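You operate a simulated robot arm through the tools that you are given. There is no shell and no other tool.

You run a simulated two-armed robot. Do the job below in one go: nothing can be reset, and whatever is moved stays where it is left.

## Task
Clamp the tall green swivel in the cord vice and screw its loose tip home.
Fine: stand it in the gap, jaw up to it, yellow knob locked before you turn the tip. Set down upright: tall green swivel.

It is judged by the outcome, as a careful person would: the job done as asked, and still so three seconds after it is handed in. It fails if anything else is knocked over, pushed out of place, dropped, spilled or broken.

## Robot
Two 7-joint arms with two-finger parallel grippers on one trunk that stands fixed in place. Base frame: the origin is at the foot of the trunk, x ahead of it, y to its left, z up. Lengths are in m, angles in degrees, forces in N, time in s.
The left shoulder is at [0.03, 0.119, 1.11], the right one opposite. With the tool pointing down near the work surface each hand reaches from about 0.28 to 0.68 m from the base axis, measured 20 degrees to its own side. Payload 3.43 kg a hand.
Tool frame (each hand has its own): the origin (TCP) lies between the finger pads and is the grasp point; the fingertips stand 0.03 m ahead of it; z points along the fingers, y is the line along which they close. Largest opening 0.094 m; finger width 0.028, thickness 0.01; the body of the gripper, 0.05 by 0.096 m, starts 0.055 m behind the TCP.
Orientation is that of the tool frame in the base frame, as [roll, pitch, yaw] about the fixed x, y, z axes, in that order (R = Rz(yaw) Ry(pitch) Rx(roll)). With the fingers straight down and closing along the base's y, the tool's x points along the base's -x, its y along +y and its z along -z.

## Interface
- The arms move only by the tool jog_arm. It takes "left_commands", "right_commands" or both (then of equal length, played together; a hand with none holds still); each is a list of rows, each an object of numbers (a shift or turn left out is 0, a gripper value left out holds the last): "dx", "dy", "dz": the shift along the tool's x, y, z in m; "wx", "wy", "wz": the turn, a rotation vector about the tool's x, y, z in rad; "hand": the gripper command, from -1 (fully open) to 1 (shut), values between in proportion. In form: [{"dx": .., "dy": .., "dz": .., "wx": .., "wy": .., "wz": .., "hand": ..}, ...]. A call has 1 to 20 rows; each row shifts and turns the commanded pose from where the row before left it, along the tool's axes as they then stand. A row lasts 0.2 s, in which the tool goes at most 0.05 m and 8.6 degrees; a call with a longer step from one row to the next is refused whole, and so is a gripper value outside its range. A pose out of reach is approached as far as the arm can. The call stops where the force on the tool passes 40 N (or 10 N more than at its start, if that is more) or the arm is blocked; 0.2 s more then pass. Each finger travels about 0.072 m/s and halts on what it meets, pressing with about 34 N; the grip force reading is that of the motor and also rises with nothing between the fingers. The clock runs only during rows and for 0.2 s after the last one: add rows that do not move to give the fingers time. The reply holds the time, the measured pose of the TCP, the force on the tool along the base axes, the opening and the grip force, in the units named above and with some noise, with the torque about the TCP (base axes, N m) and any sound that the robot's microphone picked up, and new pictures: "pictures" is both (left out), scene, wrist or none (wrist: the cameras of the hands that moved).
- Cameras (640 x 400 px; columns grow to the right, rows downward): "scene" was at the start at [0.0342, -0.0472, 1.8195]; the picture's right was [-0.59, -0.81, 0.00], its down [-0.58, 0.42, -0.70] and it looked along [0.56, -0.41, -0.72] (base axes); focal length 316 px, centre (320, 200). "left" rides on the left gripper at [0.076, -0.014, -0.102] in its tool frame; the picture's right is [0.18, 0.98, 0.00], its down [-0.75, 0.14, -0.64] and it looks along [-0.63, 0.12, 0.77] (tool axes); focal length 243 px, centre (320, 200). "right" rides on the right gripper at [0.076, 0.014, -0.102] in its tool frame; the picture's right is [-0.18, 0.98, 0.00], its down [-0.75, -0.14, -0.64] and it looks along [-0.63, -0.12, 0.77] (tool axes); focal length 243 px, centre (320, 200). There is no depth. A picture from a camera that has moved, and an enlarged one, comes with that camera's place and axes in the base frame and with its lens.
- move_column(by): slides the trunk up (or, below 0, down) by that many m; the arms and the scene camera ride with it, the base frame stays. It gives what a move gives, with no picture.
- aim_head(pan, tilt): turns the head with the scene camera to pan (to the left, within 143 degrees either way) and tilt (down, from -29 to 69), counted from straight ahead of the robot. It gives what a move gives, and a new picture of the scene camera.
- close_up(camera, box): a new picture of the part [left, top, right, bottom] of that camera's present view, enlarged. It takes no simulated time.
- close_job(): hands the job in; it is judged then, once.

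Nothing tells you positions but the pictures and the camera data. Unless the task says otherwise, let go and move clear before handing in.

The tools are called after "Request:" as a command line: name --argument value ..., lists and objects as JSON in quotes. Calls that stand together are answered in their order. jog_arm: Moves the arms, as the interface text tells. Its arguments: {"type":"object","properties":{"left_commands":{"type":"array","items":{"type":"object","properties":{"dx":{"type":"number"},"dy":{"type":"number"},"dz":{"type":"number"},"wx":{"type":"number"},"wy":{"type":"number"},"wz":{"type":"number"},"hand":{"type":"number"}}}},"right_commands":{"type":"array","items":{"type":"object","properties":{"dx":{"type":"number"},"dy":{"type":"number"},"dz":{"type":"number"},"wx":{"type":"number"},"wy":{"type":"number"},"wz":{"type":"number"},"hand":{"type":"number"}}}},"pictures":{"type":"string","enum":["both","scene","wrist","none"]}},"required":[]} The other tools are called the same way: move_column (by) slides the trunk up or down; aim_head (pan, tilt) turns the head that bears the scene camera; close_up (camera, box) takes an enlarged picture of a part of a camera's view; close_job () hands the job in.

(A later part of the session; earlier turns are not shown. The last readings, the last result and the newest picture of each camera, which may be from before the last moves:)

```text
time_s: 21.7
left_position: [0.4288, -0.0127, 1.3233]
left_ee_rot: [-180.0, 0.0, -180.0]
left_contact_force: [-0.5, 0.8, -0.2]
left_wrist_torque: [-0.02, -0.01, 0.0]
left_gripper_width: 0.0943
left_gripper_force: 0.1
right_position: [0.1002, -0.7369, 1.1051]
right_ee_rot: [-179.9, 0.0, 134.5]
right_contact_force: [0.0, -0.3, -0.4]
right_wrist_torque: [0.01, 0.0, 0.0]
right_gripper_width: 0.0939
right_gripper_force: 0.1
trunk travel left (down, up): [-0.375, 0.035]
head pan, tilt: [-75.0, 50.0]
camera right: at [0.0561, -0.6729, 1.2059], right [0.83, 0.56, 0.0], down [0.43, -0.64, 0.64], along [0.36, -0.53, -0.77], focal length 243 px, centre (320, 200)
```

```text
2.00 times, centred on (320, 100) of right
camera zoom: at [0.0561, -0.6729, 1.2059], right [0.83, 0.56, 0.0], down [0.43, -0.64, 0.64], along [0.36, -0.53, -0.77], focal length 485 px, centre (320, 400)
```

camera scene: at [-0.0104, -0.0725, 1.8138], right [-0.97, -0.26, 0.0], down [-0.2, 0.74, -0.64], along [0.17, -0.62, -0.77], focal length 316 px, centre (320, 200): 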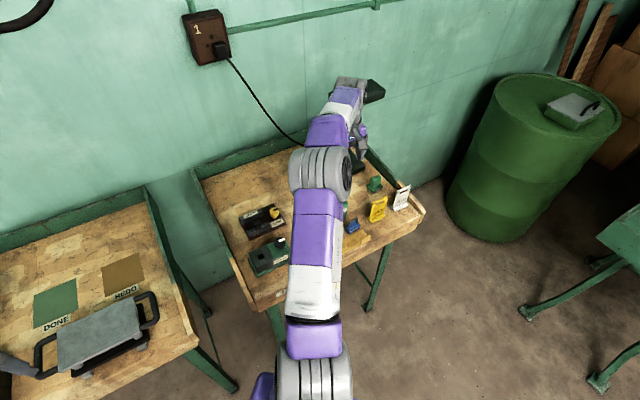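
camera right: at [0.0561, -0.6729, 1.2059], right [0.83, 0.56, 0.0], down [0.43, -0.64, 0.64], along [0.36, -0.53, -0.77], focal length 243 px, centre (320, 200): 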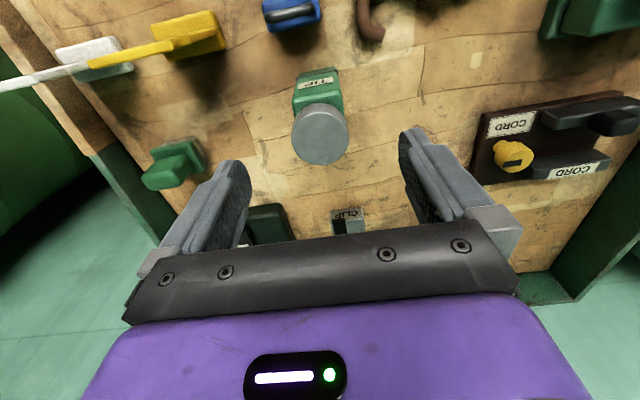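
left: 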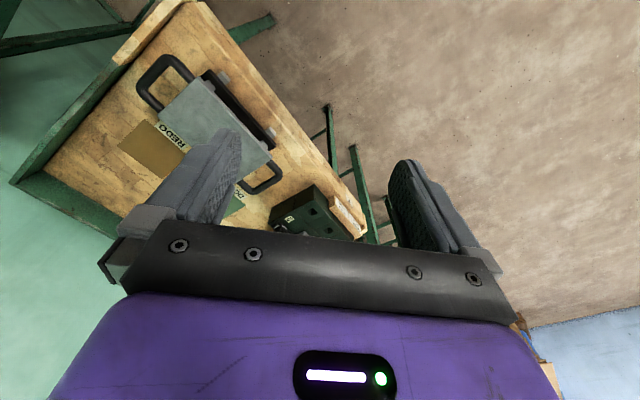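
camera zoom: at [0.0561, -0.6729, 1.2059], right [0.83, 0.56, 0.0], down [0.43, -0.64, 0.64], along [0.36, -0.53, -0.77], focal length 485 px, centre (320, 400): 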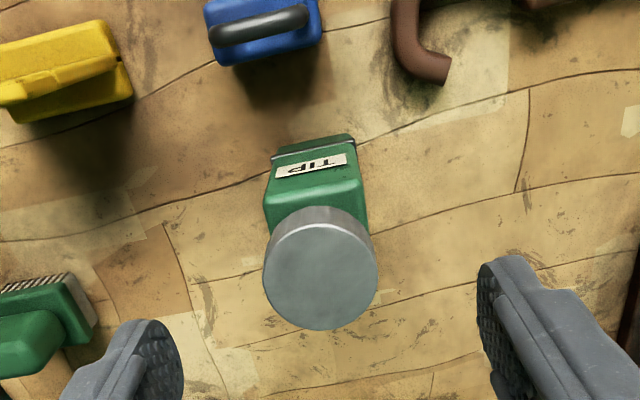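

The tool is centred on the cap. I'll come down so the fingers straddle the upper body, staying just clear of the cap top.

Request:
jog_arm --right_commands '[{"dz": 0.034}, {"dz": 0.034}, {"dz": 0.033}, {}]' --pictures "wrist"

```text
time_s: 22.7
left_position: [0.4309, -0.0128, 1.323]
left_ee_rot: [-179.9, 0.0, 179.9]
left_contact_force: [-0.5, 0.7, 0.5]
left_wrist_torque: [0.0, 0.0, -0.02]
left_gripper_width: 0.0941
left_gripper_force: 0.1
right_position: [0.1001, -0.7359, 1.0028]
right_ee_rot: [180.0, 0.0, 134.4]
right_contact_force: [0.6, 0.0, -0.5]
right_wrist_torque: [-0.02, -0.02, 0.0]
right_gripper_width: 0.0942
right_gripper_force: 0.1
trunk travel left (down, up): [-0.375, 0.035]
head pan, tilt: [-75.0, 50.0]
camera right: at [0.0563, -0.6737, 1.1052], right [0.83, 0.56, 0.0], down [0.43, -0.64, 0.64], along [0.36, -0.53, -0.77], focal length 243 px, centre (320, 200)
```

right: 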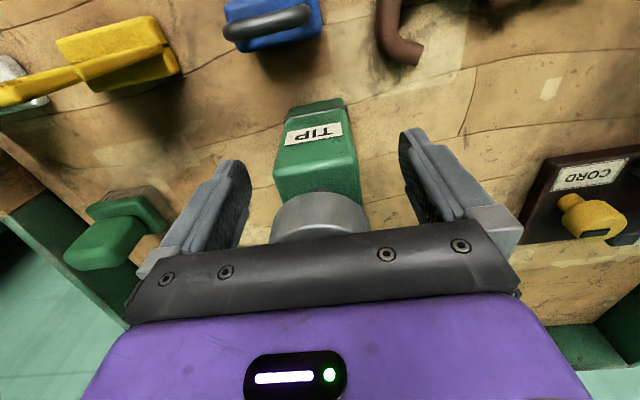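

The fingers straddle the body, so I'll close the gripper.

Request:
jog_arm --right_commands '[{"hand": 0.0}, {"hand": 0.1}, {"hand": 0.3}, {"hand": 1}, {"hand": 1}, {"hand": 1}, {"hand": 1}]' --pictures "wrist"

```text
time_s: 24.3
left_position: [0.4294, -0.0129, 1.3234]
left_ee_rot: [-180.0, 0.0, -180.0]
left_contact_force: [0.2, -0.2, 1.0]
left_wrist_torque: [-0.02, -0.01, -0.01]
left_gripper_width: 0.0938
left_gripper_force: 0.1
right_position: [0.0999, -0.7383, 1.0019]
right_ee_rot: [-179.9, 0.0, 134.5]
right_contact_force: [0.7, 0.2, -0.5]
right_wrist_torque: [0.04, -0.02, 0.01]
right_gripper_width: 0.0438
right_gripper_force: 34.3
trunk travel left (down, up): [-0.375, 0.035]
head pan, tilt: [-75.0, 50.0]
camera right: at [0.0565, -0.674, 1.1052], right [0.83, 0.56, 0.0], down [0.43, -0.64, 0.64], along [0.36, -0.53, -0.77], focal length 243 px, centre (320, 200)
```

right: 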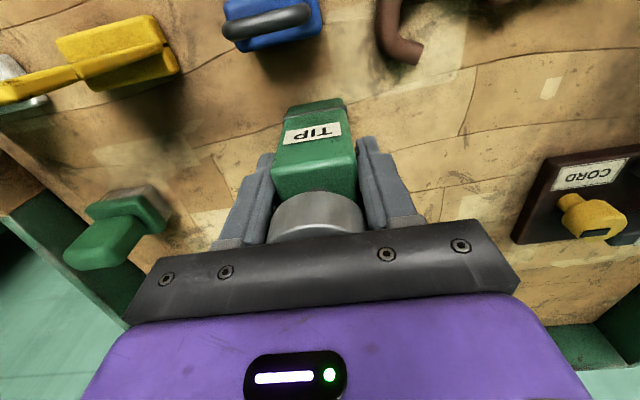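

The body is gripped at a width of 44 mm. I'll lift it straight up and check that it hangs upright.

Request:
jog_arm --right_commands '[{"dz": -0.02}, {"dz": -0.03}, {"dz": -0.03}, {"dz": -0.03}, {}]' --pictures "both"

```text
time_s: 25.5
left_position: [0.4297, -0.0135, 1.323]
left_ee_rot: [-180.0, 0.0, -180.0]
left_contact_force: [-0.6, -0.8, -0.1]
left_wrist_torque: [0.02, -0.03, -0.01]
left_gripper_width: 0.0942
left_gripper_force: 0.0
right_position: [0.1017, -0.7365, 1.1141]
right_ee_rot: [-180.0, -0.1, 134.6]
right_contact_force: [0.1, -0.4, -3.0]
right_wrist_torque: [-0.02, 0.04, 0.01]
right_gripper_width: 0.0443
right_gripper_force: 34.1
trunk travel left (down, up): [-0.375, 0.035]
head pan, tilt: [-75.0, 50.0]
camera scene: at [-0.0109, -0.0752, 1.8137], right [-0.97, -0.26, 0.0], down [-0.2, 0.74, -0.64], along [0.17, -0.62, -0.77], focal length 316 px, centre (320, 200)
camera right: at [0.0579, -0.6733, 1.2155], right [0.83, 0.56, 0.0], down [0.43, -0.64, 0.64], along [0.36, -0.53, -0.77], focal length 243 px, centre (320, 200)
```

scene: 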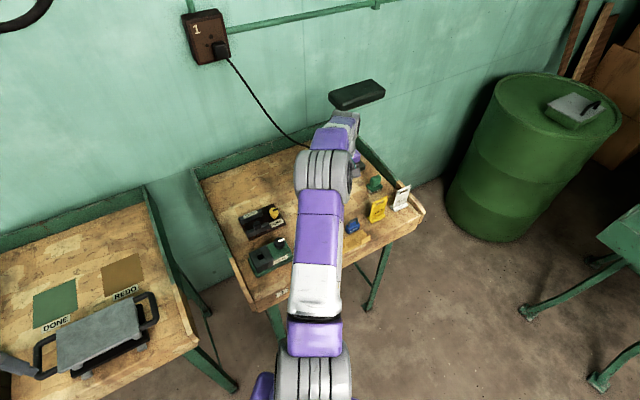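
right: 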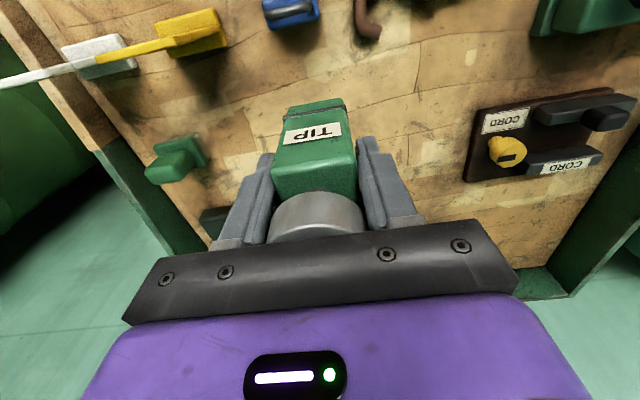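

Lifted cleanly, and it weighs about 3 N. I'll carry it partway towards the vice and stop where the wrist camera can see the jaws steeply from above, to refine the gap.

Request:
jog_arm --right_commands '[{"dx": -0.01825, "dy": 0.03155}, {"dx": -0.01825, "dy": 0.03155}, {"dx": -0.01825, "dy": 0.03155}, {"dx": -0.01825, "dy": 0.03155}, {}]' --pictures "wrist"

Request:
close_up --camera "right" --box '[360, 60, 560, 210]'

```text
time_s: 26.7
left_position: [0.4287, -0.014, 1.3235]
left_ee_rot: [-180.0, 0.0, -179.9]
left_contact_force: [0.4, 1.0, 0.0]
left_wrist_torque: [0.01, -0.02, -0.01]
left_gripper_width: 0.0939
left_gripper_force: 0.0
right_position: [0.2432, -0.699, 1.1105]
right_ee_rot: [179.9, 0.0, 134.5]
right_contact_force: [-0.3, 0.0, -1.5]
right_wrist_torque: [0.02, -0.02, 0.01]
right_gripper_width: 0.0438
right_gripper_force: 34.2
trunk travel left (down, up): [-0.375, 0.035]
head pan, tilt: [-75.0, 50.0]
camera right: at [0.1989, -0.6363, 1.2128], right [0.83, 0.56, 0.0], down [0.43, -0.64, 0.64], along [0.36, -0.53, -0.77], focal length 243 px, centre (320, 200)
```

right: 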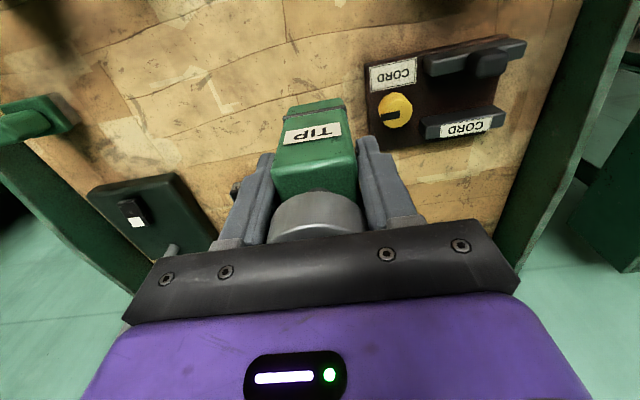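

```text
2.67 times, centred on (460, 135) of right
camera zoom: at [0.1989, -0.6363, 1.2128], right [0.83, 0.56, 0.0], down [0.43, -0.64, 0.64], along [0.36, -0.53, -0.77], focal length 647 px, centre (-53, 373)
```

zoom: 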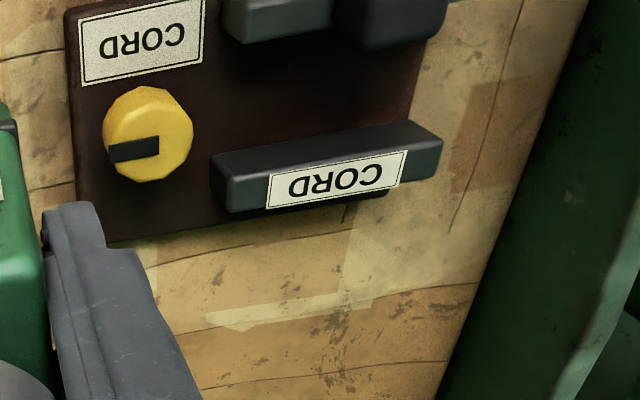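

Request:
close_up --camera "right" --box '[350, 20, 540, 160]'

```text
2.86 times, centred on (445, 90) of right
camera zoom: at [0.1989, -0.6363, 1.2128], right [0.83, 0.56, 0.0], down [0.43, -0.64, 0.64], along [0.36, -0.53, -0.77], focal length 693 px, centre (-37, 514)
```

zoom: 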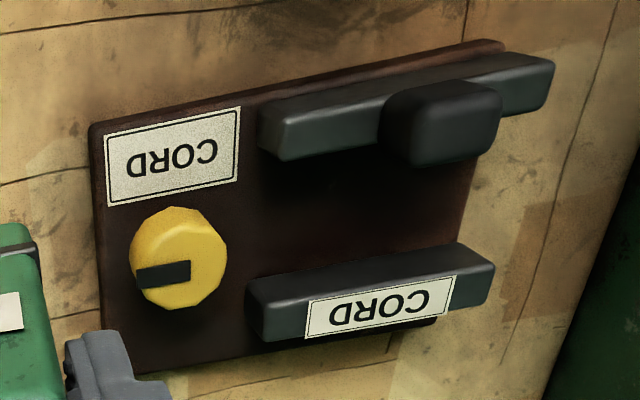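

Request:
close_up --camera "right" --box '[230, 80, 410, 240]'

```text
2.50 times, centred on (320, 160) of right
camera zoom: at [0.1989, -0.6363, 1.2128], right [0.83, 0.56, 0.0], down [0.43, -0.64, 0.64], along [0.36, -0.53, -0.77], focal length 606 px, centre (320, 300)
```

zoom: 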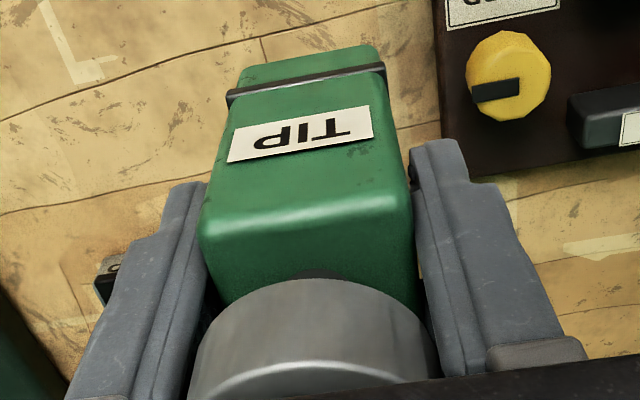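

The jaw tops are at about z = 0.965, with gap faces at n ≈ 0.019 and 0.071, so there's about 52 mm for the 44 mm body. I'll move over the gap, staying high.

Request:
jog_arm --right_commands '[{"dx": -0.0063, "dy": 0.0365}, {"dx": -0.0063, "dy": 0.0365}, {"dx": -0.0063, "dy": 0.0365}, {"dx": -0.0062, "dy": 0.0366}, {}, {}]' --pictures "both"

Request:
close_up --camera "right" --box '[200, 40, 440, 240]'

Request:
close_up --camera "scene" --box '[220, 150, 320, 290]'

```text
time_s: 28.1
left_position: [0.43, -0.0122, 1.324]
left_ee_rot: [-180.0, 0.0, 180.0]
left_contact_force: [0.3, 0.6, 0.1]
left_wrist_torque: [0.0, 0.02, 0.02]
left_gripper_width: 0.0941
left_gripper_force: 0.0
right_position: [0.363, -0.617, 1.1114]
right_ee_rot: [180.0, 0.0, 134.4]
right_contact_force: [-1.2, 0.7, -2.1]
right_wrist_torque: [-0.02, 0.02, -0.02]
right_gripper_width: 0.044
right_gripper_force: 34.4
trunk travel left (down, up): [-0.375, 0.035]
head pan, tilt: [-75.0, 50.0]
camera scene: at [-0.0103, -0.074, 1.8137], right [-0.97, -0.26, 0.0], down [-0.2, 0.74, -0.64], along [0.17, -0.62, -0.77], focal length 316 px, centre (320, 200)
camera right: at [0.3202, -0.5541, 1.214], right [0.83, 0.56, 0.0], down [0.43, -0.64, 0.64], along [0.36, -0.53, -0.77], focal length 243 px, centre (320, 200)
```

scene: 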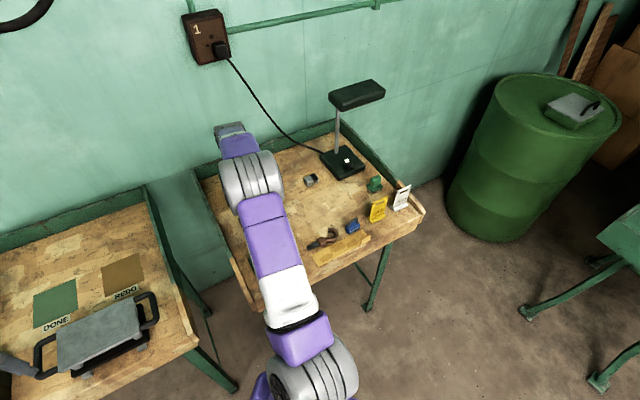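
right: 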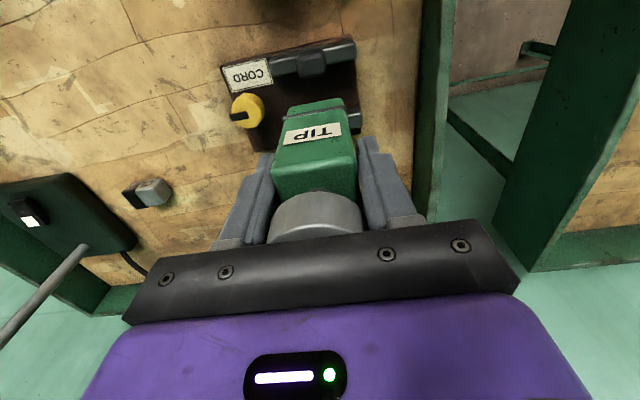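

```text
2.00 times, centred on (320, 140) of right
camera zoom: at [0.3202, -0.5541, 1.214], right [0.83, 0.56, 0.0], down [0.43, -0.64, 0.64], along [0.36, -0.53, -0.77], focal length 485 px, centre (320, 320)
```

zoom: 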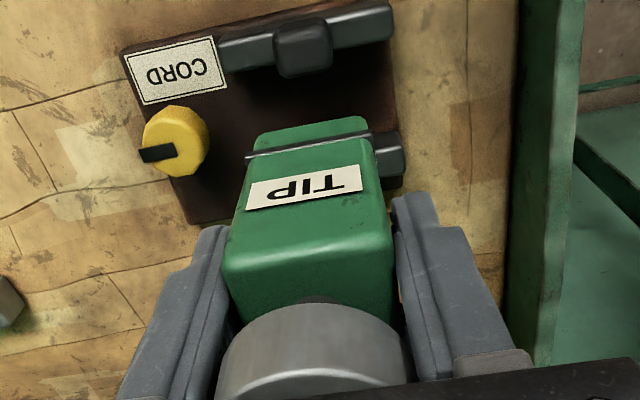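

```text
2.86 times, centred on (270, 220) of scene
camera zoom: at [-0.0103, -0.074, 1.8137], right [-0.97, -0.26, 0.0], down [-0.2, 0.74, -0.64], along [0.17, -0.62, -0.77], focal length 902 px, centre (463, 143)
```

zoom: 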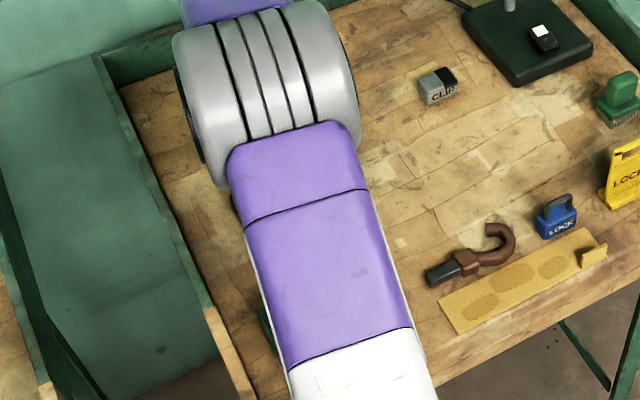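

I'll check both clearances more carefully from here before lowering.

Request:
close_up --camera "right" --box '[300, 30, 380, 140]'

Request:
close_up --camera "right" --box '[230, 30, 310, 140]'

```text
3.64 times, centred on (340, 85) of right
camera zoom: at [0.3202, -0.5541, 1.214], right [0.83, 0.56, 0.0], down [0.43, -0.64, 0.64], along [0.36, -0.53, -0.77], focal length 882 px, centre (247, 618)
```

zoom: 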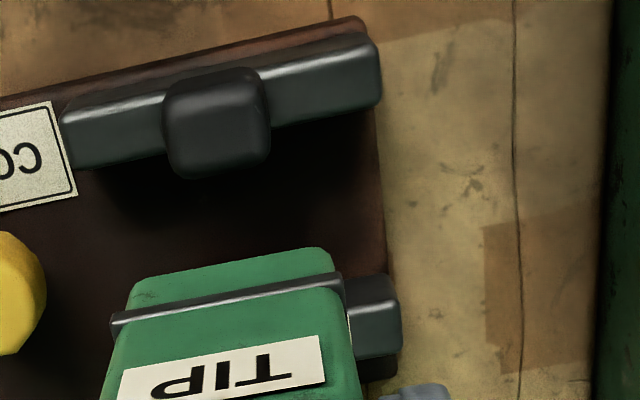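

```text
3.64 times, centred on (270, 85) of right
camera zoom: at [0.3202, -0.5541, 1.214], right [0.83, 0.56, 0.0], down [0.43, -0.64, 0.64], along [0.36, -0.53, -0.77], focal length 882 px, centre (502, 618)
```

zoom: 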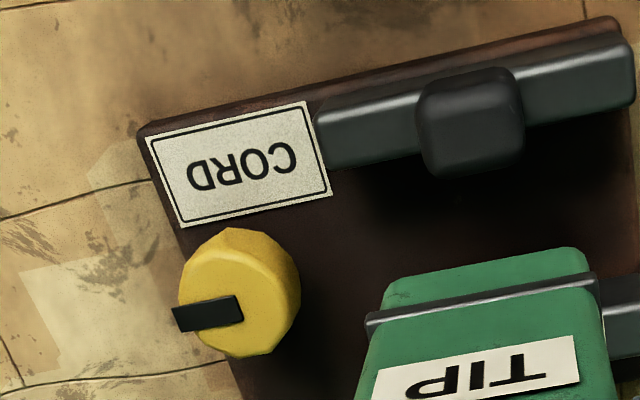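

From this view the swivel sits about 4 to 5 mm too close to the fixed jaw. I'll shift it back by 4.5 mm, lower to just above jaw height, and check again.

Request:
jog_arm --right_commands '[{"dx": 0.0045}, {"dz": 0.02}, {"dz": 0.022}, {}, {}]' --pictures "wrist"

Request:
close_up --camera "right" --box '[270, 30, 390, 140]'

Request:
close_up --camera "right" --box '[210, 30, 330, 140]'

```text
time_s: 29.3
left_position: [0.4292, -0.0133, 1.3234]
left_ee_rot: [-180.0, 0.0, -180.0]
left_contact_force: [0.6, 0.8, 1.0]
left_wrist_torque: [-0.01, -0.02, -0.04]
left_gripper_width: 0.094
left_gripper_force: 0.0
right_position: [0.3602, -0.6143, 1.07]
right_ee_rot: [179.9, 0.0, 134.5]
right_contact_force: [0.1, 0.6, -2.0]
right_wrist_torque: [0.02, 0.01, 0.03]
right_gripper_width: 0.044
right_gripper_force: 34.0
trunk travel left (down, up): [-0.375, 0.035]
head pan, tilt: [-75.0, 50.0]
camera right: at [0.3167, -0.5503, 1.1719], right [0.83, 0.56, 0.0], down [0.43, -0.64, 0.64], along [0.36, -0.53, -0.77], focal length 243 px, centre (320, 200)
```

right: 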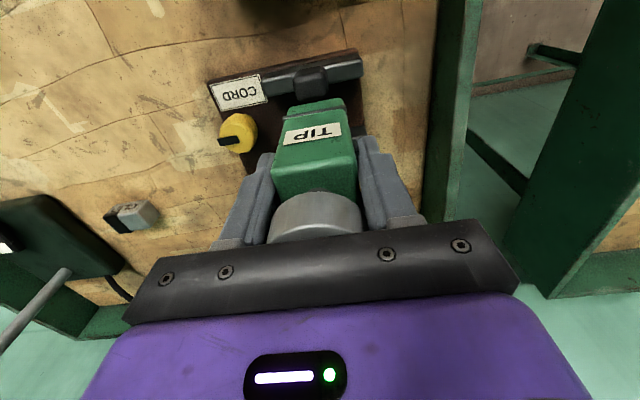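

```text
3.64 times, centred on (330, 85) of right
camera zoom: at [0.3167, -0.5503, 1.1719], right [0.83, 0.56, 0.0], down [0.43, -0.64, 0.64], along [0.36, -0.53, -0.77], focal length 882 px, centre (284, 618)
```

zoom: 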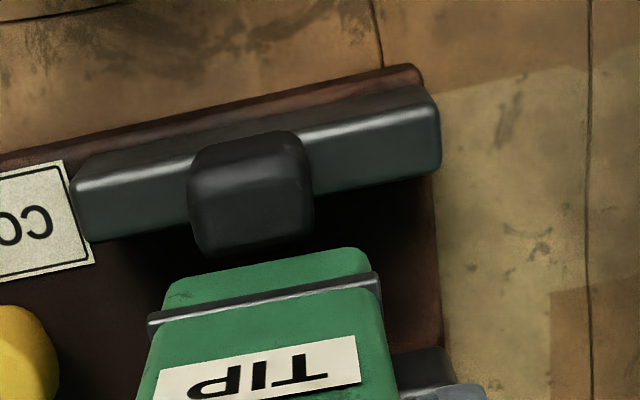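

```text
3.64 times, centred on (270, 85) of right
camera zoom: at [0.3167, -0.5503, 1.1719], right [0.83, 0.56, 0.0], down [0.43, -0.64, 0.64], along [0.36, -0.53, -0.77], focal length 882 px, centre (502, 618)
```

zoom: 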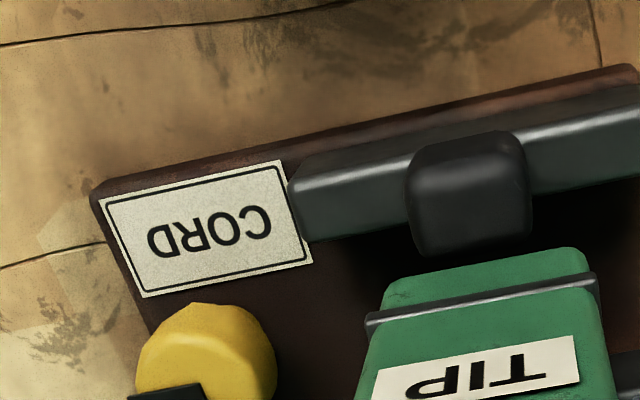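

There's about 3 mm of clearance on each side. I'll lower it into the gap slowly, watching the force.

Request:
jog_arm --right_commands '[{"dz": 0.01}, {"dz": 0.01}, {"dz": 0.01}, {"dz": 0.01}, {"dz": 0.005}, {}]' --pictures "wrist"

```text
time_s: 29.9
left_position: [0.4288, -0.0117, 1.3236]
left_ee_rot: [-179.9, 0.0, -179.8]
left_contact_force: [-0.3, 0.1, -0.2]
left_wrist_torque: [0.04, 0.04, 0.01]
left_gripper_width: 0.0943
left_gripper_force: 0.1
right_position: [0.3645, -0.6173, 1.0622]
right_ee_rot: [-179.9, 1.3, 134.5]
right_contact_force: [-0.4, 1.5, 20.4]
right_wrist_torque: [0.46, 0.36, -0.01]
right_gripper_width: 0.0437
right_gripper_force: 33.9
trunk travel left (down, up): [-0.375, 0.035]
head pan, tilt: [-75.0, 50.0]
stopped in row 3 (right hand): the force on the tool passed its limit at 64 N (the readings are from after the stop); the commanded pose is now the measured one
camera right: at [0.3196, -0.5521, 1.1622], right [0.83, 0.56, 0.0], down [0.42, -0.63, 0.66], along [0.37, -0.54, -0.75], focal length 243 px, centre (320, 200)
```

right: 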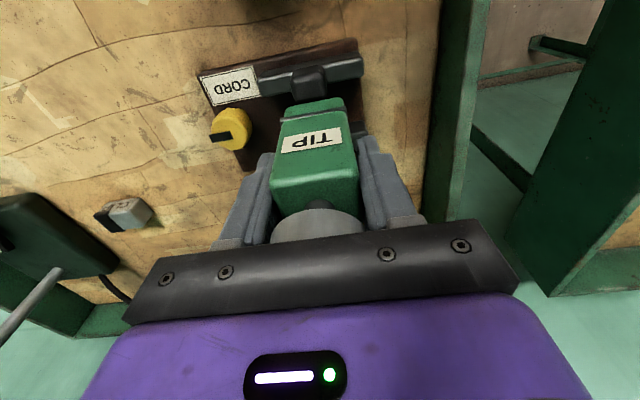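

It touched something at about z = 0.986, most likely the top of the jaw handle, and the call stopped. I'll raise it, level the hand and inspect how the swivel sits in the grip.

Request:
jog_arm --right_commands '[{"dz": -0.015}, {"dz": -0.02, "wy": 0.0227}, {"dz": -0.01}, {}]' --pictures "both"

Request:
close_up --camera "right" --box '[200, 30, 440, 240]'

Request:
close_up --camera "right" --box '[230, 30, 380, 130]'

```text
time_s: 30.9
left_position: [0.429, -0.0125, 1.3221]
left_ee_rot: [180.0, 0.1, 180.0]
left_contact_force: [0.4, -0.3, 0.5]
left_wrist_torque: [0.01, -0.05, -0.02]
left_gripper_width: 0.0941
left_gripper_force: 0.2
right_position: [0.3621, -0.616, 1.1026]
right_ee_rot: [-180.0, -0.4, 134.5]
right_contact_force: [0.2, -0.9, -2.1]
right_wrist_torque: [0.01, -0.01, 0.02]
right_gripper_width: 0.0443
right_gripper_force: 34.2
trunk travel left (down, up): [-0.375, 0.035]
head pan, tilt: [-75.0, 50.0]
camera scene: at [-0.0109, -0.0743, 1.8137], right [-0.97, -0.26, 0.0], down [-0.2, 0.74, -0.64], along [0.17, -0.62, -0.77], focal length 316 px, centre (320, 200)
camera right: at [0.3203, -0.5535, 1.2056], right [0.83, 0.56, 0.0], down [0.43, -0.64, 0.64], along [0.35, -0.53, -0.77], focal length 243 px, centre (320, 200)
```

scene: 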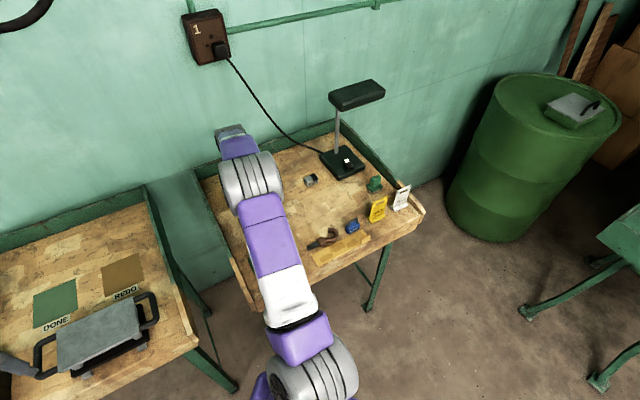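
right: 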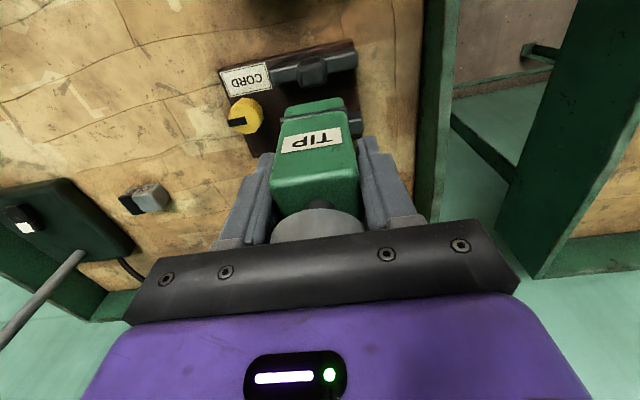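

```text
1.90 times, centred on (320, 135) of right
camera zoom: at [0.3203, -0.5535, 1.2056], right [0.83, 0.56, 0.0], down [0.43, -0.64, 0.64], along [0.35, -0.53, -0.77], focal length 462 px, centre (320, 324)
```

zoom: 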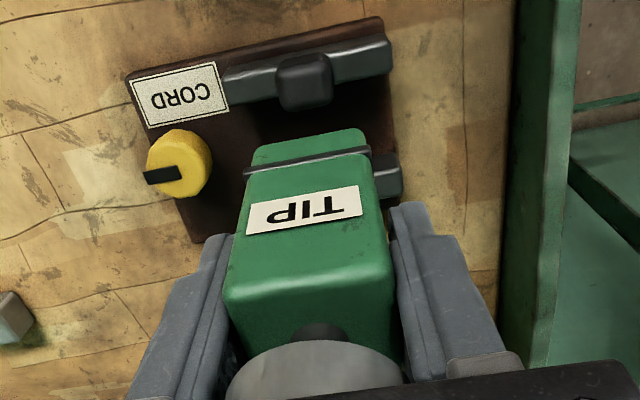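

```text
4.00 times, centred on (305, 80) of right
camera zoom: at [0.3203, -0.5535, 1.2056], right [0.83, 0.56, 0.0], down [0.43, -0.64, 0.64], along [0.35, -0.53, -0.77], focal length 970 px, centre (380, 680)
```

zoom: 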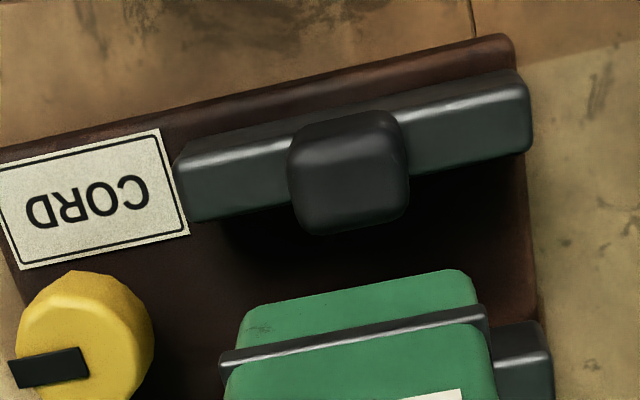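

The contact reading puts the touch at the jaw handle, and the swivel has slipped up and tilted slightly in the grip. I'll stand it on clear table beside the vice to square it up again, then inspect the handle from the side before retrying.

Request:
jog_arm --right_commands '[{"dx": 0.01, "dy": -0.0342, "wy": -0.007}, {"dx": 0.01, "dy": -0.0342}, {"dx": 0.01, "dy": -0.0342}, {"dx": 0.01, "dy": -0.0342}, {"dx": 0.01, "dy": -0.0342}, {}]' --pictures "wrist"

```text
time_s: 32.3
left_position: [0.4305, -0.0126, 1.323]
left_ee_rot: [179.9, 0.0, 180.0]
left_contact_force: [0.2, 0.2, 0.7]
left_wrist_torque: [-0.03, -0.01, 0.0]
left_gripper_width: 0.094
left_gripper_force: 0.1
right_position: [0.2053, -0.6989, 1.1042]
right_ee_rot: [179.9, 0.0, 134.6]
right_contact_force: [-0.4, -0.3, -2.2]
right_wrist_torque: [0.0, -0.01, -0.03]
right_gripper_width: 0.0441
right_gripper_force: 34.1
trunk travel left (down, up): [-0.375, 0.035]
head pan, tilt: [-75.0, 50.0]
camera right: at [0.1622, -0.635, 1.2064], right [0.83, 0.56, 0.0], down [0.43, -0.64, 0.64], along [0.36, -0.53, -0.77], focal length 243 px, centre (320, 200)
```

right: 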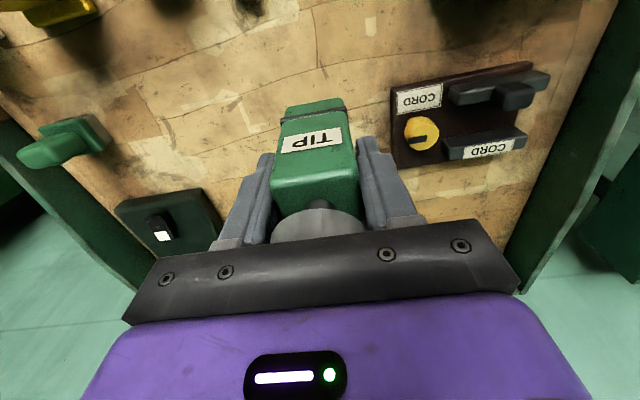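

Request:
jog_arm --right_commands '[{"dz": 0.04}, {"dz": 0.03}, {"dz": 0.02}, {}]' --pictures "none"

Request:
jog_arm --right_commands '[{"dz": 0.004}, {"dz": 0.004}, {}]' --pictures "wrist"

```text
time_s: 33.3
left_position: [0.4295, -0.0141, 1.3223]
left_ee_rot: [-180.0, 0.0, 180.0]
left_contact_force: [0.1, -0.1, -0.3]
left_wrist_torque: [0.0, -0.02, 0.0]
left_gripper_width: 0.094
left_gripper_force: 0.1
right_position: [0.2072, -0.7006, 1.0133]
right_ee_rot: [-180.0, 0.0, 134.5]
right_contact_force: [-0.2, 0.5, -1.2]
right_wrist_torque: [-0.03, -0.01, 0.01]
right_gripper_width: 0.0439
right_gripper_force: 34.6
trunk travel left (down, up): [-0.375, 0.035]
head pan, tilt: [-75.0, 50.0]
```

```text
time_s: 34.1
left_position: [0.4297, -0.0136, 1.3228]
left_ee_rot: [180.0, 0.0, -180.0]
left_contact_force: [-0.2, 0.0, -0.1]
left_wrist_torque: [-0.02, 0.03, -0.01]
left_gripper_width: 0.094
left_gripper_force: 0.0
right_position: [0.207, -0.7019, 1.0043]
right_ee_rot: [179.9, 0.0, 134.5]
right_contact_force: [0.9, 0.7, -1.3]
right_wrist_torque: [0.0, 0.01, 0.02]
right_gripper_width: 0.0441
right_gripper_force: 34.3
trunk travel left (down, up): [-0.375, 0.035]
head pan, tilt: [-75.0, 50.0]
camera right: at [0.1624, -0.6375, 1.1073], right [0.83, 0.56, 0.0], down [0.43, -0.64, 0.64], along [0.36, -0.53, -0.77], focal length 243 px, centre (320, 200)
```

right: 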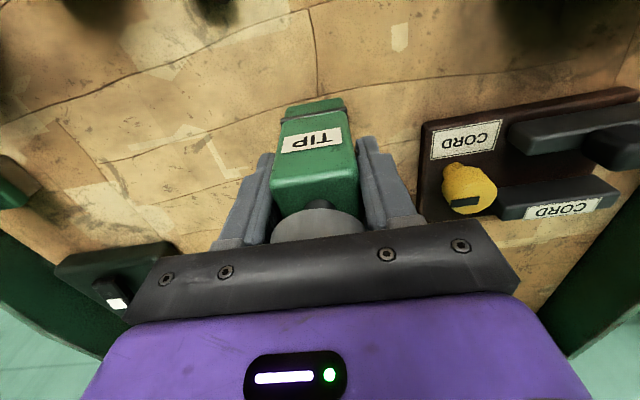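

Request:
jog_arm --right_commands '[{"dz": 0.003}, {"dz": 0.003}, {}]' --pictures "none"

```text
time_s: 34.9
left_position: [0.4292, -0.0137, 1.3238]
left_ee_rot: [180.0, 0.1, -180.0]
left_contact_force: [-0.4, 0.2, -0.3]
left_wrist_torque: [0.0, -0.02, 0.0]
left_gripper_width: 0.094
left_gripper_force: 0.0
right_position: [0.206, -0.6999, 0.9992]
right_ee_rot: [180.0, 0.0, 134.5]
right_contact_force: [0.3, 0.2, -1.6]
right_wrist_torque: [0.02, -0.02, 0.03]
right_gripper_width: 0.0442
right_gripper_force: 33.7
trunk travel left (down, up): [-0.375, 0.035]
head pan, tilt: [-75.0, 50.0]
```

Request:
jog_arm --right_commands '[{"dz": 0.002}, {"dz": 0.002}, {}]' --pictures "none"

Request:
jog_arm --right_commands '[{"dz": 0.002}, {}]' --pictures "wrist"

```text
time_s: 35.7
left_position: [0.4288, -0.0113, 1.3225]
left_ee_rot: [-179.9, -0.1, 179.9]
left_contact_force: [-0.8, 0.6, 0.5]
left_wrist_torque: [-0.01, 0.02, 0.01]
left_gripper_width: 0.0941
left_gripper_force: 0.1
right_position: [0.2059, -0.7015, 0.9969]
right_ee_rot: [-180.0, 0.3, 134.5]
right_contact_force: [-0.1, 0.9, 10.4]
right_wrist_torque: [-0.04, -0.22, 0.02]
right_gripper_width: 0.044
right_gripper_force: 34.3
trunk travel left (down, up): [-0.375, 0.035]
head pan, tilt: [-75.0, 50.0]
```

```text
time_s: 36.3
left_position: [0.4277, -0.0116, 1.3235]
left_ee_rot: [-179.9, 0.1, -180.0]
left_contact_force: [-0.2, -0.2, -0.2]
left_wrist_torque: [0.03, 0.01, 0.0]
left_gripper_width: 0.0939
left_gripper_force: 0.1
right_position: [0.2047, -0.6995, 0.9962]
right_ee_rot: [-179.7, 0.4, 134.5]
right_contact_force: [0.3, -2.6, 25.3]
right_wrist_torque: [-0.33, -0.49, -0.05]
right_gripper_width: 0.0438
right_gripper_force: 34.0
trunk travel left (down, up): [-0.375, 0.035]
head pan, tilt: [-75.0, 50.0]
camera right: at [0.1618, -0.636, 1.0989], right [0.83, 0.56, 0.0], down [0.43, -0.63, 0.65], along [0.36, -0.54, -0.76], focal length 243 px, centre (320, 200)
```

right: 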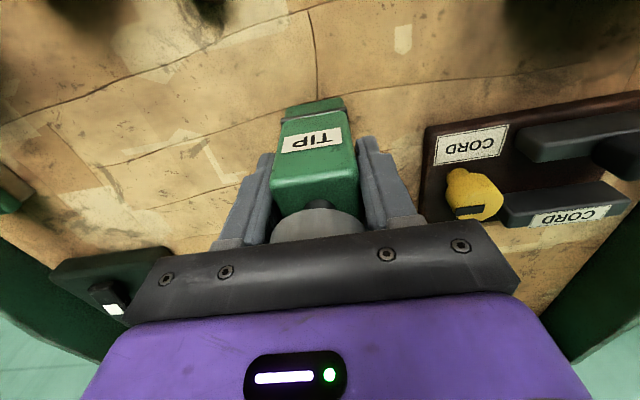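

It has touched the table on its far edge, as expected. I'll ease off the pressing force and open the fingers just slightly so it settles flat.

Request:
jog_arm --right_commands '[{"dz": -0.003}, {}, {"hand": 0.05}, {"hand": 0.02}, {"hand": 0.0}, {"hand": -0.03}, {}, {}]' --pictures "wrist"

Request:
close_up --camera "right" --box '[200, 70, 440, 240]'

```text
time_s: 38.1
left_position: [0.4296, -0.0118, 1.3229]
left_ee_rot: [-179.8, 0.0, 180.0]
left_contact_force: [-0.6, 0.1, -0.4]
left_wrist_torque: [0.0, 0.01, 0.01]
left_gripper_width: 0.0941
left_gripper_force: 0.0
right_position: [0.2051, -0.6994, 0.997]
right_ee_rot: [179.9, 0.0, 134.6]
right_contact_force: [-1.6, 1.8, 6.2]
right_wrist_torque: [-0.01, 0.0, -0.04]
right_gripper_width: 0.0485
right_gripper_force: 0.1
trunk travel left (down, up): [-0.375, 0.035]
head pan, tilt: [-75.0, 50.0]
camera right: at [0.1619, -0.636, 1.0992], right [0.83, 0.56, 0.0], down [0.43, -0.64, 0.64], along [0.36, -0.53, -0.77], focal length 243 px, centre (320, 200)
```

right: 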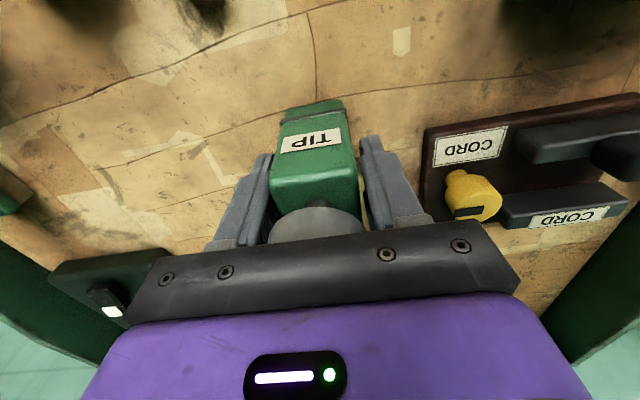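

```text
2.35 times, centred on (320, 155) of right
camera zoom: at [0.1619, -0.636, 1.0992], right [0.83, 0.56, 0.0], down [0.43, -0.64, 0.64], along [0.36, -0.53, -0.77], focal length 571 px, centre (320, 306)
```

zoom: 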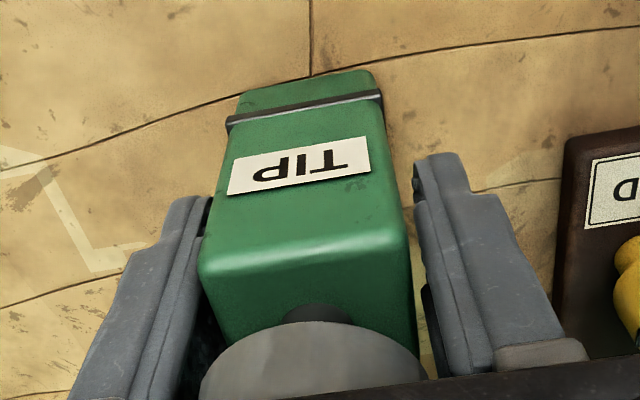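

The fingers are open and the palm is just resting on the cap. I'll open fully and rise to check how it stands.

Request:
jog_arm --right_commands '[{"dz": -0.003, "hand": -0.1}, {"dz": -0.004, "hand": -0.3}, {"hand": -0.7}, {"hand": -1}, {"dz": -0.01}, {"dz": -0.03}, {"dz": -0.04}, {"dz": -0.04}, {}]' --pictures "both"

Request:
close_up --camera "right" --box '[200, 0, 440, 200]'

```text
time_s: 40.1
left_position: [0.4292, -0.0139, 1.3237]
left_ee_rot: [-180.0, 0.0, 180.0]
left_contact_force: [0.3, 0.1, 0.1]
left_wrist_torque: [0.01, 0.0, 0.0]
left_gripper_width: 0.0939
left_gripper_force: 0.2
right_position: [0.2062, -0.7007, 1.1234]
right_ee_rot: [-180.0, 0.0, 134.5]
right_contact_force: [-0.4, 0.2, 0.2]
right_wrist_torque: [0.0, -0.02, 0.01]
right_gripper_width: 0.0938
right_gripper_force: 0.1
trunk travel left (down, up): [-0.375, 0.035]
head pan, tilt: [-75.0, 50.0]
camera scene: at [-0.0108, -0.0749, 1.8137], right [-0.97, -0.26, 0.0], down [-0.2, 0.74, -0.64], along [0.17, -0.62, -0.77], focal length 316 px, centre (320, 200)
camera right: at [0.162, -0.6372, 1.226], right [0.83, 0.56, 0.0], down [0.43, -0.64, 0.64], along [0.36, -0.53, -0.77], focal length 243 px, centre (320, 200)
```

scene: 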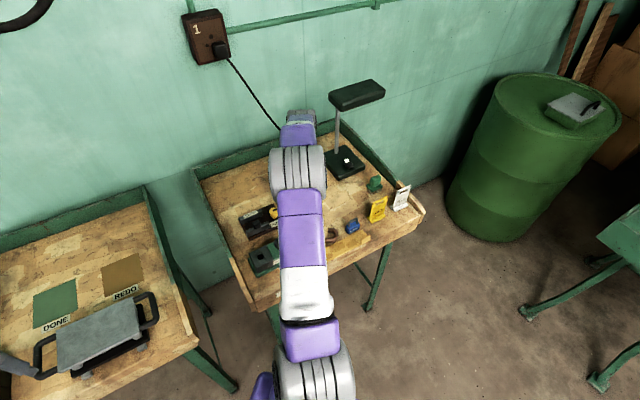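
right: 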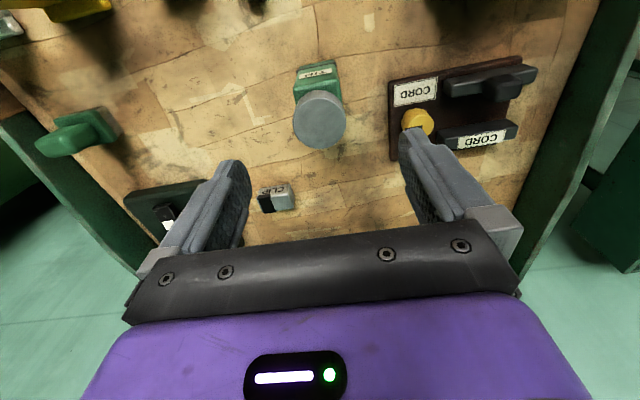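

```text
2.00 times, centred on (320, 100) of right
camera zoom: at [0.162, -0.6372, 1.226], right [0.83, 0.56, 0.0], down [0.43, -0.64, 0.64], along [0.36, -0.53, -0.77], focal length 485 px, centre (320, 400)
```

zoom: 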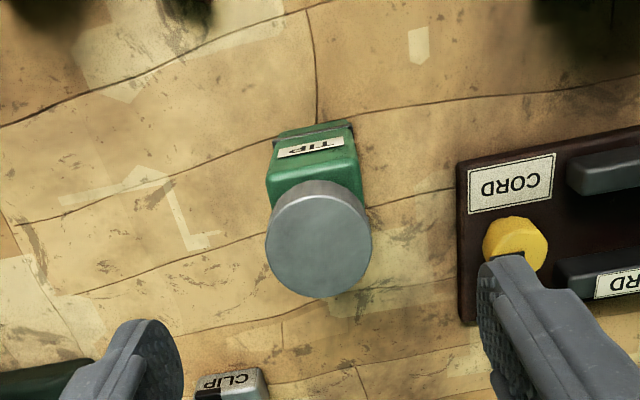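

The swivel is standing flat again, about 4.5 mm off the tool centre. I now see that my edge-based offset was wrong and the cap-based centre was right, so I'll re-grip exactly on the cap centre.

Request:
jog_arm --right_commands '[{"dx": 0.0045}, {"dz": 0.03}, {"dz": 0.02}, {}]' --pictures "none"

Request:
close_up --camera "right" --box '[240, 40, 400, 180]'

```text
time_s: 41.1
left_position: [0.4299, -0.0131, 1.324]
left_ee_rot: [-180.0, 0.0, 179.9]
left_contact_force: [0.2, 0.4, -0.1]
left_wrist_torque: [0.03, -0.02, 0.0]
left_gripper_width: 0.094
left_gripper_force: 0.1
right_position: [0.2038, -0.6977, 1.0727]
right_ee_rot: [179.9, 0.0, 134.6]
right_contact_force: [-0.5, 0.4, -0.2]
right_wrist_torque: [0.0, 0.0, -0.01]
right_gripper_width: 0.0941
right_gripper_force: 0.0
trunk travel left (down, up): [-0.375, 0.035]
head pan, tilt: [-75.0, 50.0]
```

```text
2.86 times, centred on (320, 110) of right
camera zoom: at [0.1592, -0.6343, 1.1754], right [0.83, 0.56, 0.0], down [0.43, -0.64, 0.64], along [0.36, -0.53, -0.77], focal length 693 px, centre (320, 457)
```

zoom: 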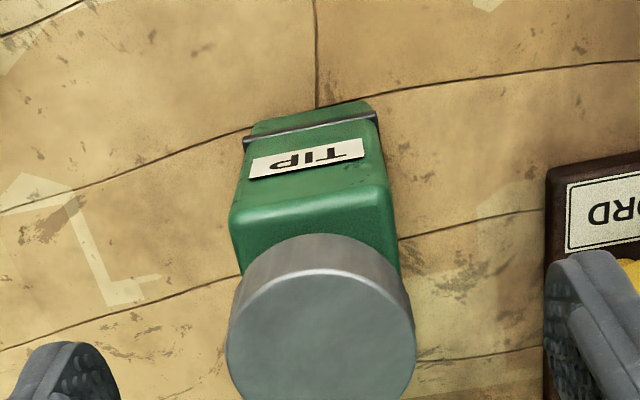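

Request:
jog_arm --right_commands '[{"dx": 0.001, "dz": 0.03}, {"dz": 0.025}, {"dz": 0.0145}, {}]' --pictures "none"

Request:
jog_arm --right_commands '[{"hand": 0.0}, {"hand": 0.05}, {"hand": 0.2}, {"hand": 0.6}, {"hand": 1}, {"hand": 1}, {"hand": 1}]' --pictures "wrist"

```text
time_s: 42.1
left_position: [0.4291, -0.0134, 1.3236]
left_ee_rot: [-180.0, -0.1, -179.9]
left_contact_force: [0.1, 0.3, 0.8]
left_wrist_torque: [-0.01, -0.02, -0.01]
left_gripper_width: 0.094
left_gripper_force: 0.1
right_position: [0.2023, -0.6967, 1.0042]
right_ee_rot: [-180.0, 0.0, 134.4]
right_contact_force: [0.6, -0.1, -0.6]
right_wrist_torque: [-0.01, 0.01, 0.01]
right_gripper_width: 0.0944
right_gripper_force: 0.1
trunk travel left (down, up): [-0.375, 0.035]
head pan, tilt: [-75.0, 50.0]
```

```text
time_s: 43.7
left_position: [0.4294, -0.0135, 1.3234]
left_ee_rot: [180.0, 0.0, 180.0]
left_contact_force: [0.9, -0.9, 0.1]
left_wrist_torque: [-0.02, -0.03, 0.03]
left_gripper_width: 0.0938
left_gripper_force: 0.0
right_position: [0.2022, -0.6954, 1.0045]
right_ee_rot: [-180.0, -0.1, 134.5]
right_contact_force: [-0.3, -0.7, 0.8]
right_wrist_torque: [-0.07, 0.04, 0.0]
right_gripper_width: 0.044
right_gripper_force: 34.2
trunk travel left (down, up): [-0.375, 0.035]
head pan, tilt: [-75.0, 50.0]
camera right: at [0.1586, -0.6314, 1.1062], right [0.83, 0.56, 0.0], down [0.43, -0.64, 0.64], along [0.36, -0.53, -0.77], focal length 243 px, centre (320, 200)
```

right: 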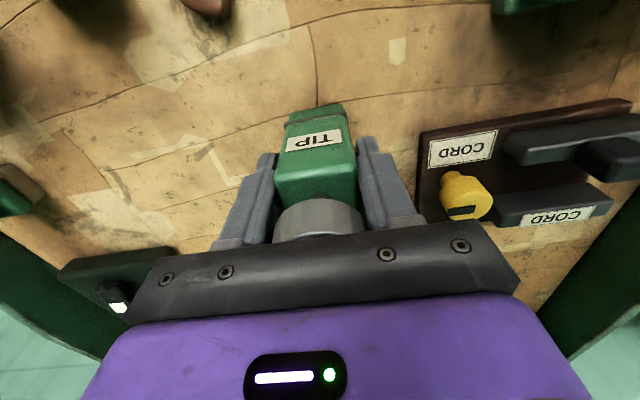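

Re-gripped squarely. I'll lift, move over the gap and re-check both clearances.

Request:
jog_arm --right_commands '[{"dz": -0.03}, {"dz": -0.04}, {"dz": -0.036}, {"dx": -0.0112, "dy": 0.034}, {"dx": -0.0112, "dy": 0.034}, {"dx": -0.0112, "dy": 0.034}, {"dx": -0.0111, "dy": 0.034}, {"dx": -0.0111, "dy": 0.0341}, {}, {}]' --pictures "wrist"

Request:
close_up --camera "right" --box '[240, 20, 390, 140]'

```text
time_s: 45.9
left_position: [0.4292, -0.0117, 1.3226]
left_ee_rot: [180.0, -0.1, -180.0]
left_contact_force: [-0.4, -0.5, 0.0]
left_wrist_torque: [0.03, -0.01, 0.0]
left_gripper_width: 0.094
left_gripper_force: 0.1
right_position: [0.3627, -0.6162, 1.1088]
right_ee_rot: [-180.0, 0.0, 134.5]
right_contact_force: [-0.3, 0.5, -1.3]
right_wrist_torque: [0.03, 0.0, 0.01]
right_gripper_width: 0.0437
right_gripper_force: 34.0
trunk travel left (down, up): [-0.375, 0.035]
head pan, tilt: [-75.0, 50.0]
camera right: at [0.3192, -0.5536, 1.2114], right [0.83, 0.56, 0.0], down [0.43, -0.64, 0.64], along [0.36, -0.53, -0.77], focal length 243 px, centre (320, 200)
```

right: 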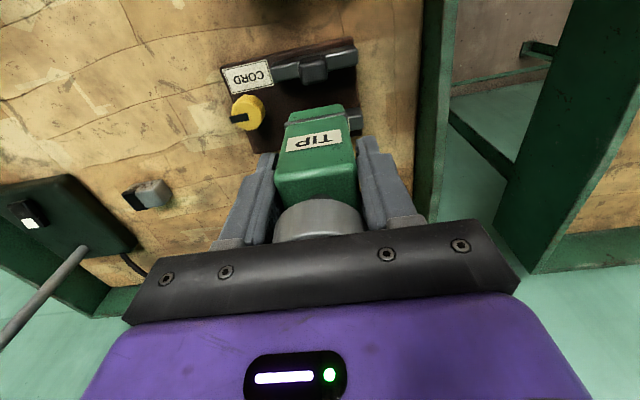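

```text
3.33 times, centred on (315, 80) of right
camera zoom: at [0.3192, -0.5536, 1.2114], right [0.83, 0.56, 0.0], down [0.43, -0.64, 0.64], along [0.36, -0.53, -0.77], focal length 809 px, centre (337, 600)
```

zoom: 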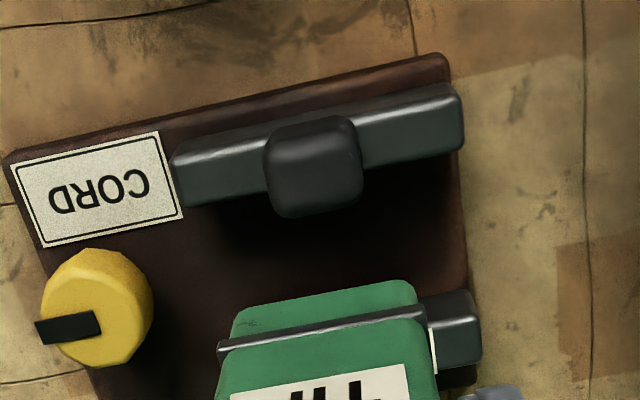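

The jaw was nudged about 4 mm toward the fixed jaw during that contact, so the gap is now only about 47 mm. I'll set the swivel back on the table and push the jaw open again with closed fingers.

Request:
jog_arm --right_commands '[{"dx": 0.0112, "dy": -0.034}, {"dx": 0.0112, "dy": -0.034}, {"dx": 0.0112, "dy": -0.034}, {"dx": 0.0111, "dy": -0.034}, {"dx": 0.0111, "dy": -0.0341}, {"dz": 0.04}, {"dz": 0.035}, {"dz": 0.024}, {}, {}]' --pictures "wrist"

```text
time_s: 48.1
left_position: [0.4316, -0.0135, 1.3234]
left_ee_rot: [-180.0, 0.0, -180.0]
left_contact_force: [-0.3, -0.4, 0.8]
left_wrist_torque: [-0.02, 0.0, -0.02]
left_gripper_width: 0.0941
left_gripper_force: 0.0
right_position: [0.2021, -0.6952, 1.0116]
right_ee_rot: [180.0, 0.0, 134.6]
right_contact_force: [0.0, -0.9, -1.7]
right_wrist_torque: [-0.01, -0.01, 0.0]
right_gripper_width: 0.0442
right_gripper_force: 33.8
trunk travel left (down, up): [-0.375, 0.035]
head pan, tilt: [-75.0, 50.0]
camera right: at [0.1584, -0.6321, 1.1144], right [0.83, 0.56, 0.0], down [0.43, -0.64, 0.64], along [0.36, -0.53, -0.77], focal length 243 px, centre (320, 200)
```

right: 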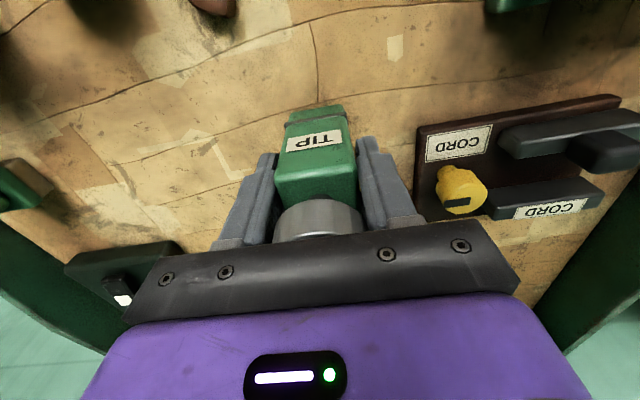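

Request:
jog_arm --right_commands '[{"dz": 0.003}, {"dz": 0.002}, {}]' --pictures "none"

Request:
jog_arm --right_commands '[{"dz": 0.0015}, {}]' --pictures "none"

```text
time_s: 48.9
left_position: [0.4289, -0.0131, 1.3238]
left_ee_rot: [180.0, 0.0, -179.9]
left_contact_force: [-0.4, -0.3, 0.1]
left_wrist_torque: [0.04, -0.02, -0.01]
left_gripper_width: 0.0942
left_gripper_force: 0.1
right_position: [0.2023, -0.6966, 1.0061]
right_ee_rot: [179.9, 0.0, 134.5]
right_contact_force: [0.4, -0.7, -2.9]
right_wrist_torque: [0.01, 0.0, 0.02]
right_gripper_width: 0.044
right_gripper_force: 34.4
trunk travel left (down, up): [-0.375, 0.035]
head pan, tilt: [-75.0, 50.0]
```

```text
time_s: 49.5
left_position: [0.429, -0.0137, 1.3238]
left_ee_rot: [-180.0, -0.1, 180.0]
left_contact_force: [0.8, 0.2, 0.2]
left_wrist_torque: [-0.02, 0.0, -0.02]
left_gripper_width: 0.094
left_gripper_force: 0.1
right_position: [0.202, -0.6967, 1.0047]
right_ee_rot: [180.0, 0.0, 134.5]
right_contact_force: [0.9, 0.6, -0.9]
right_wrist_torque: [0.01, 0.01, 0.0]
right_gripper_width: 0.0436
right_gripper_force: 33.9
trunk travel left (down, up): [-0.375, 0.035]
head pan, tilt: [-75.0, 50.0]
```

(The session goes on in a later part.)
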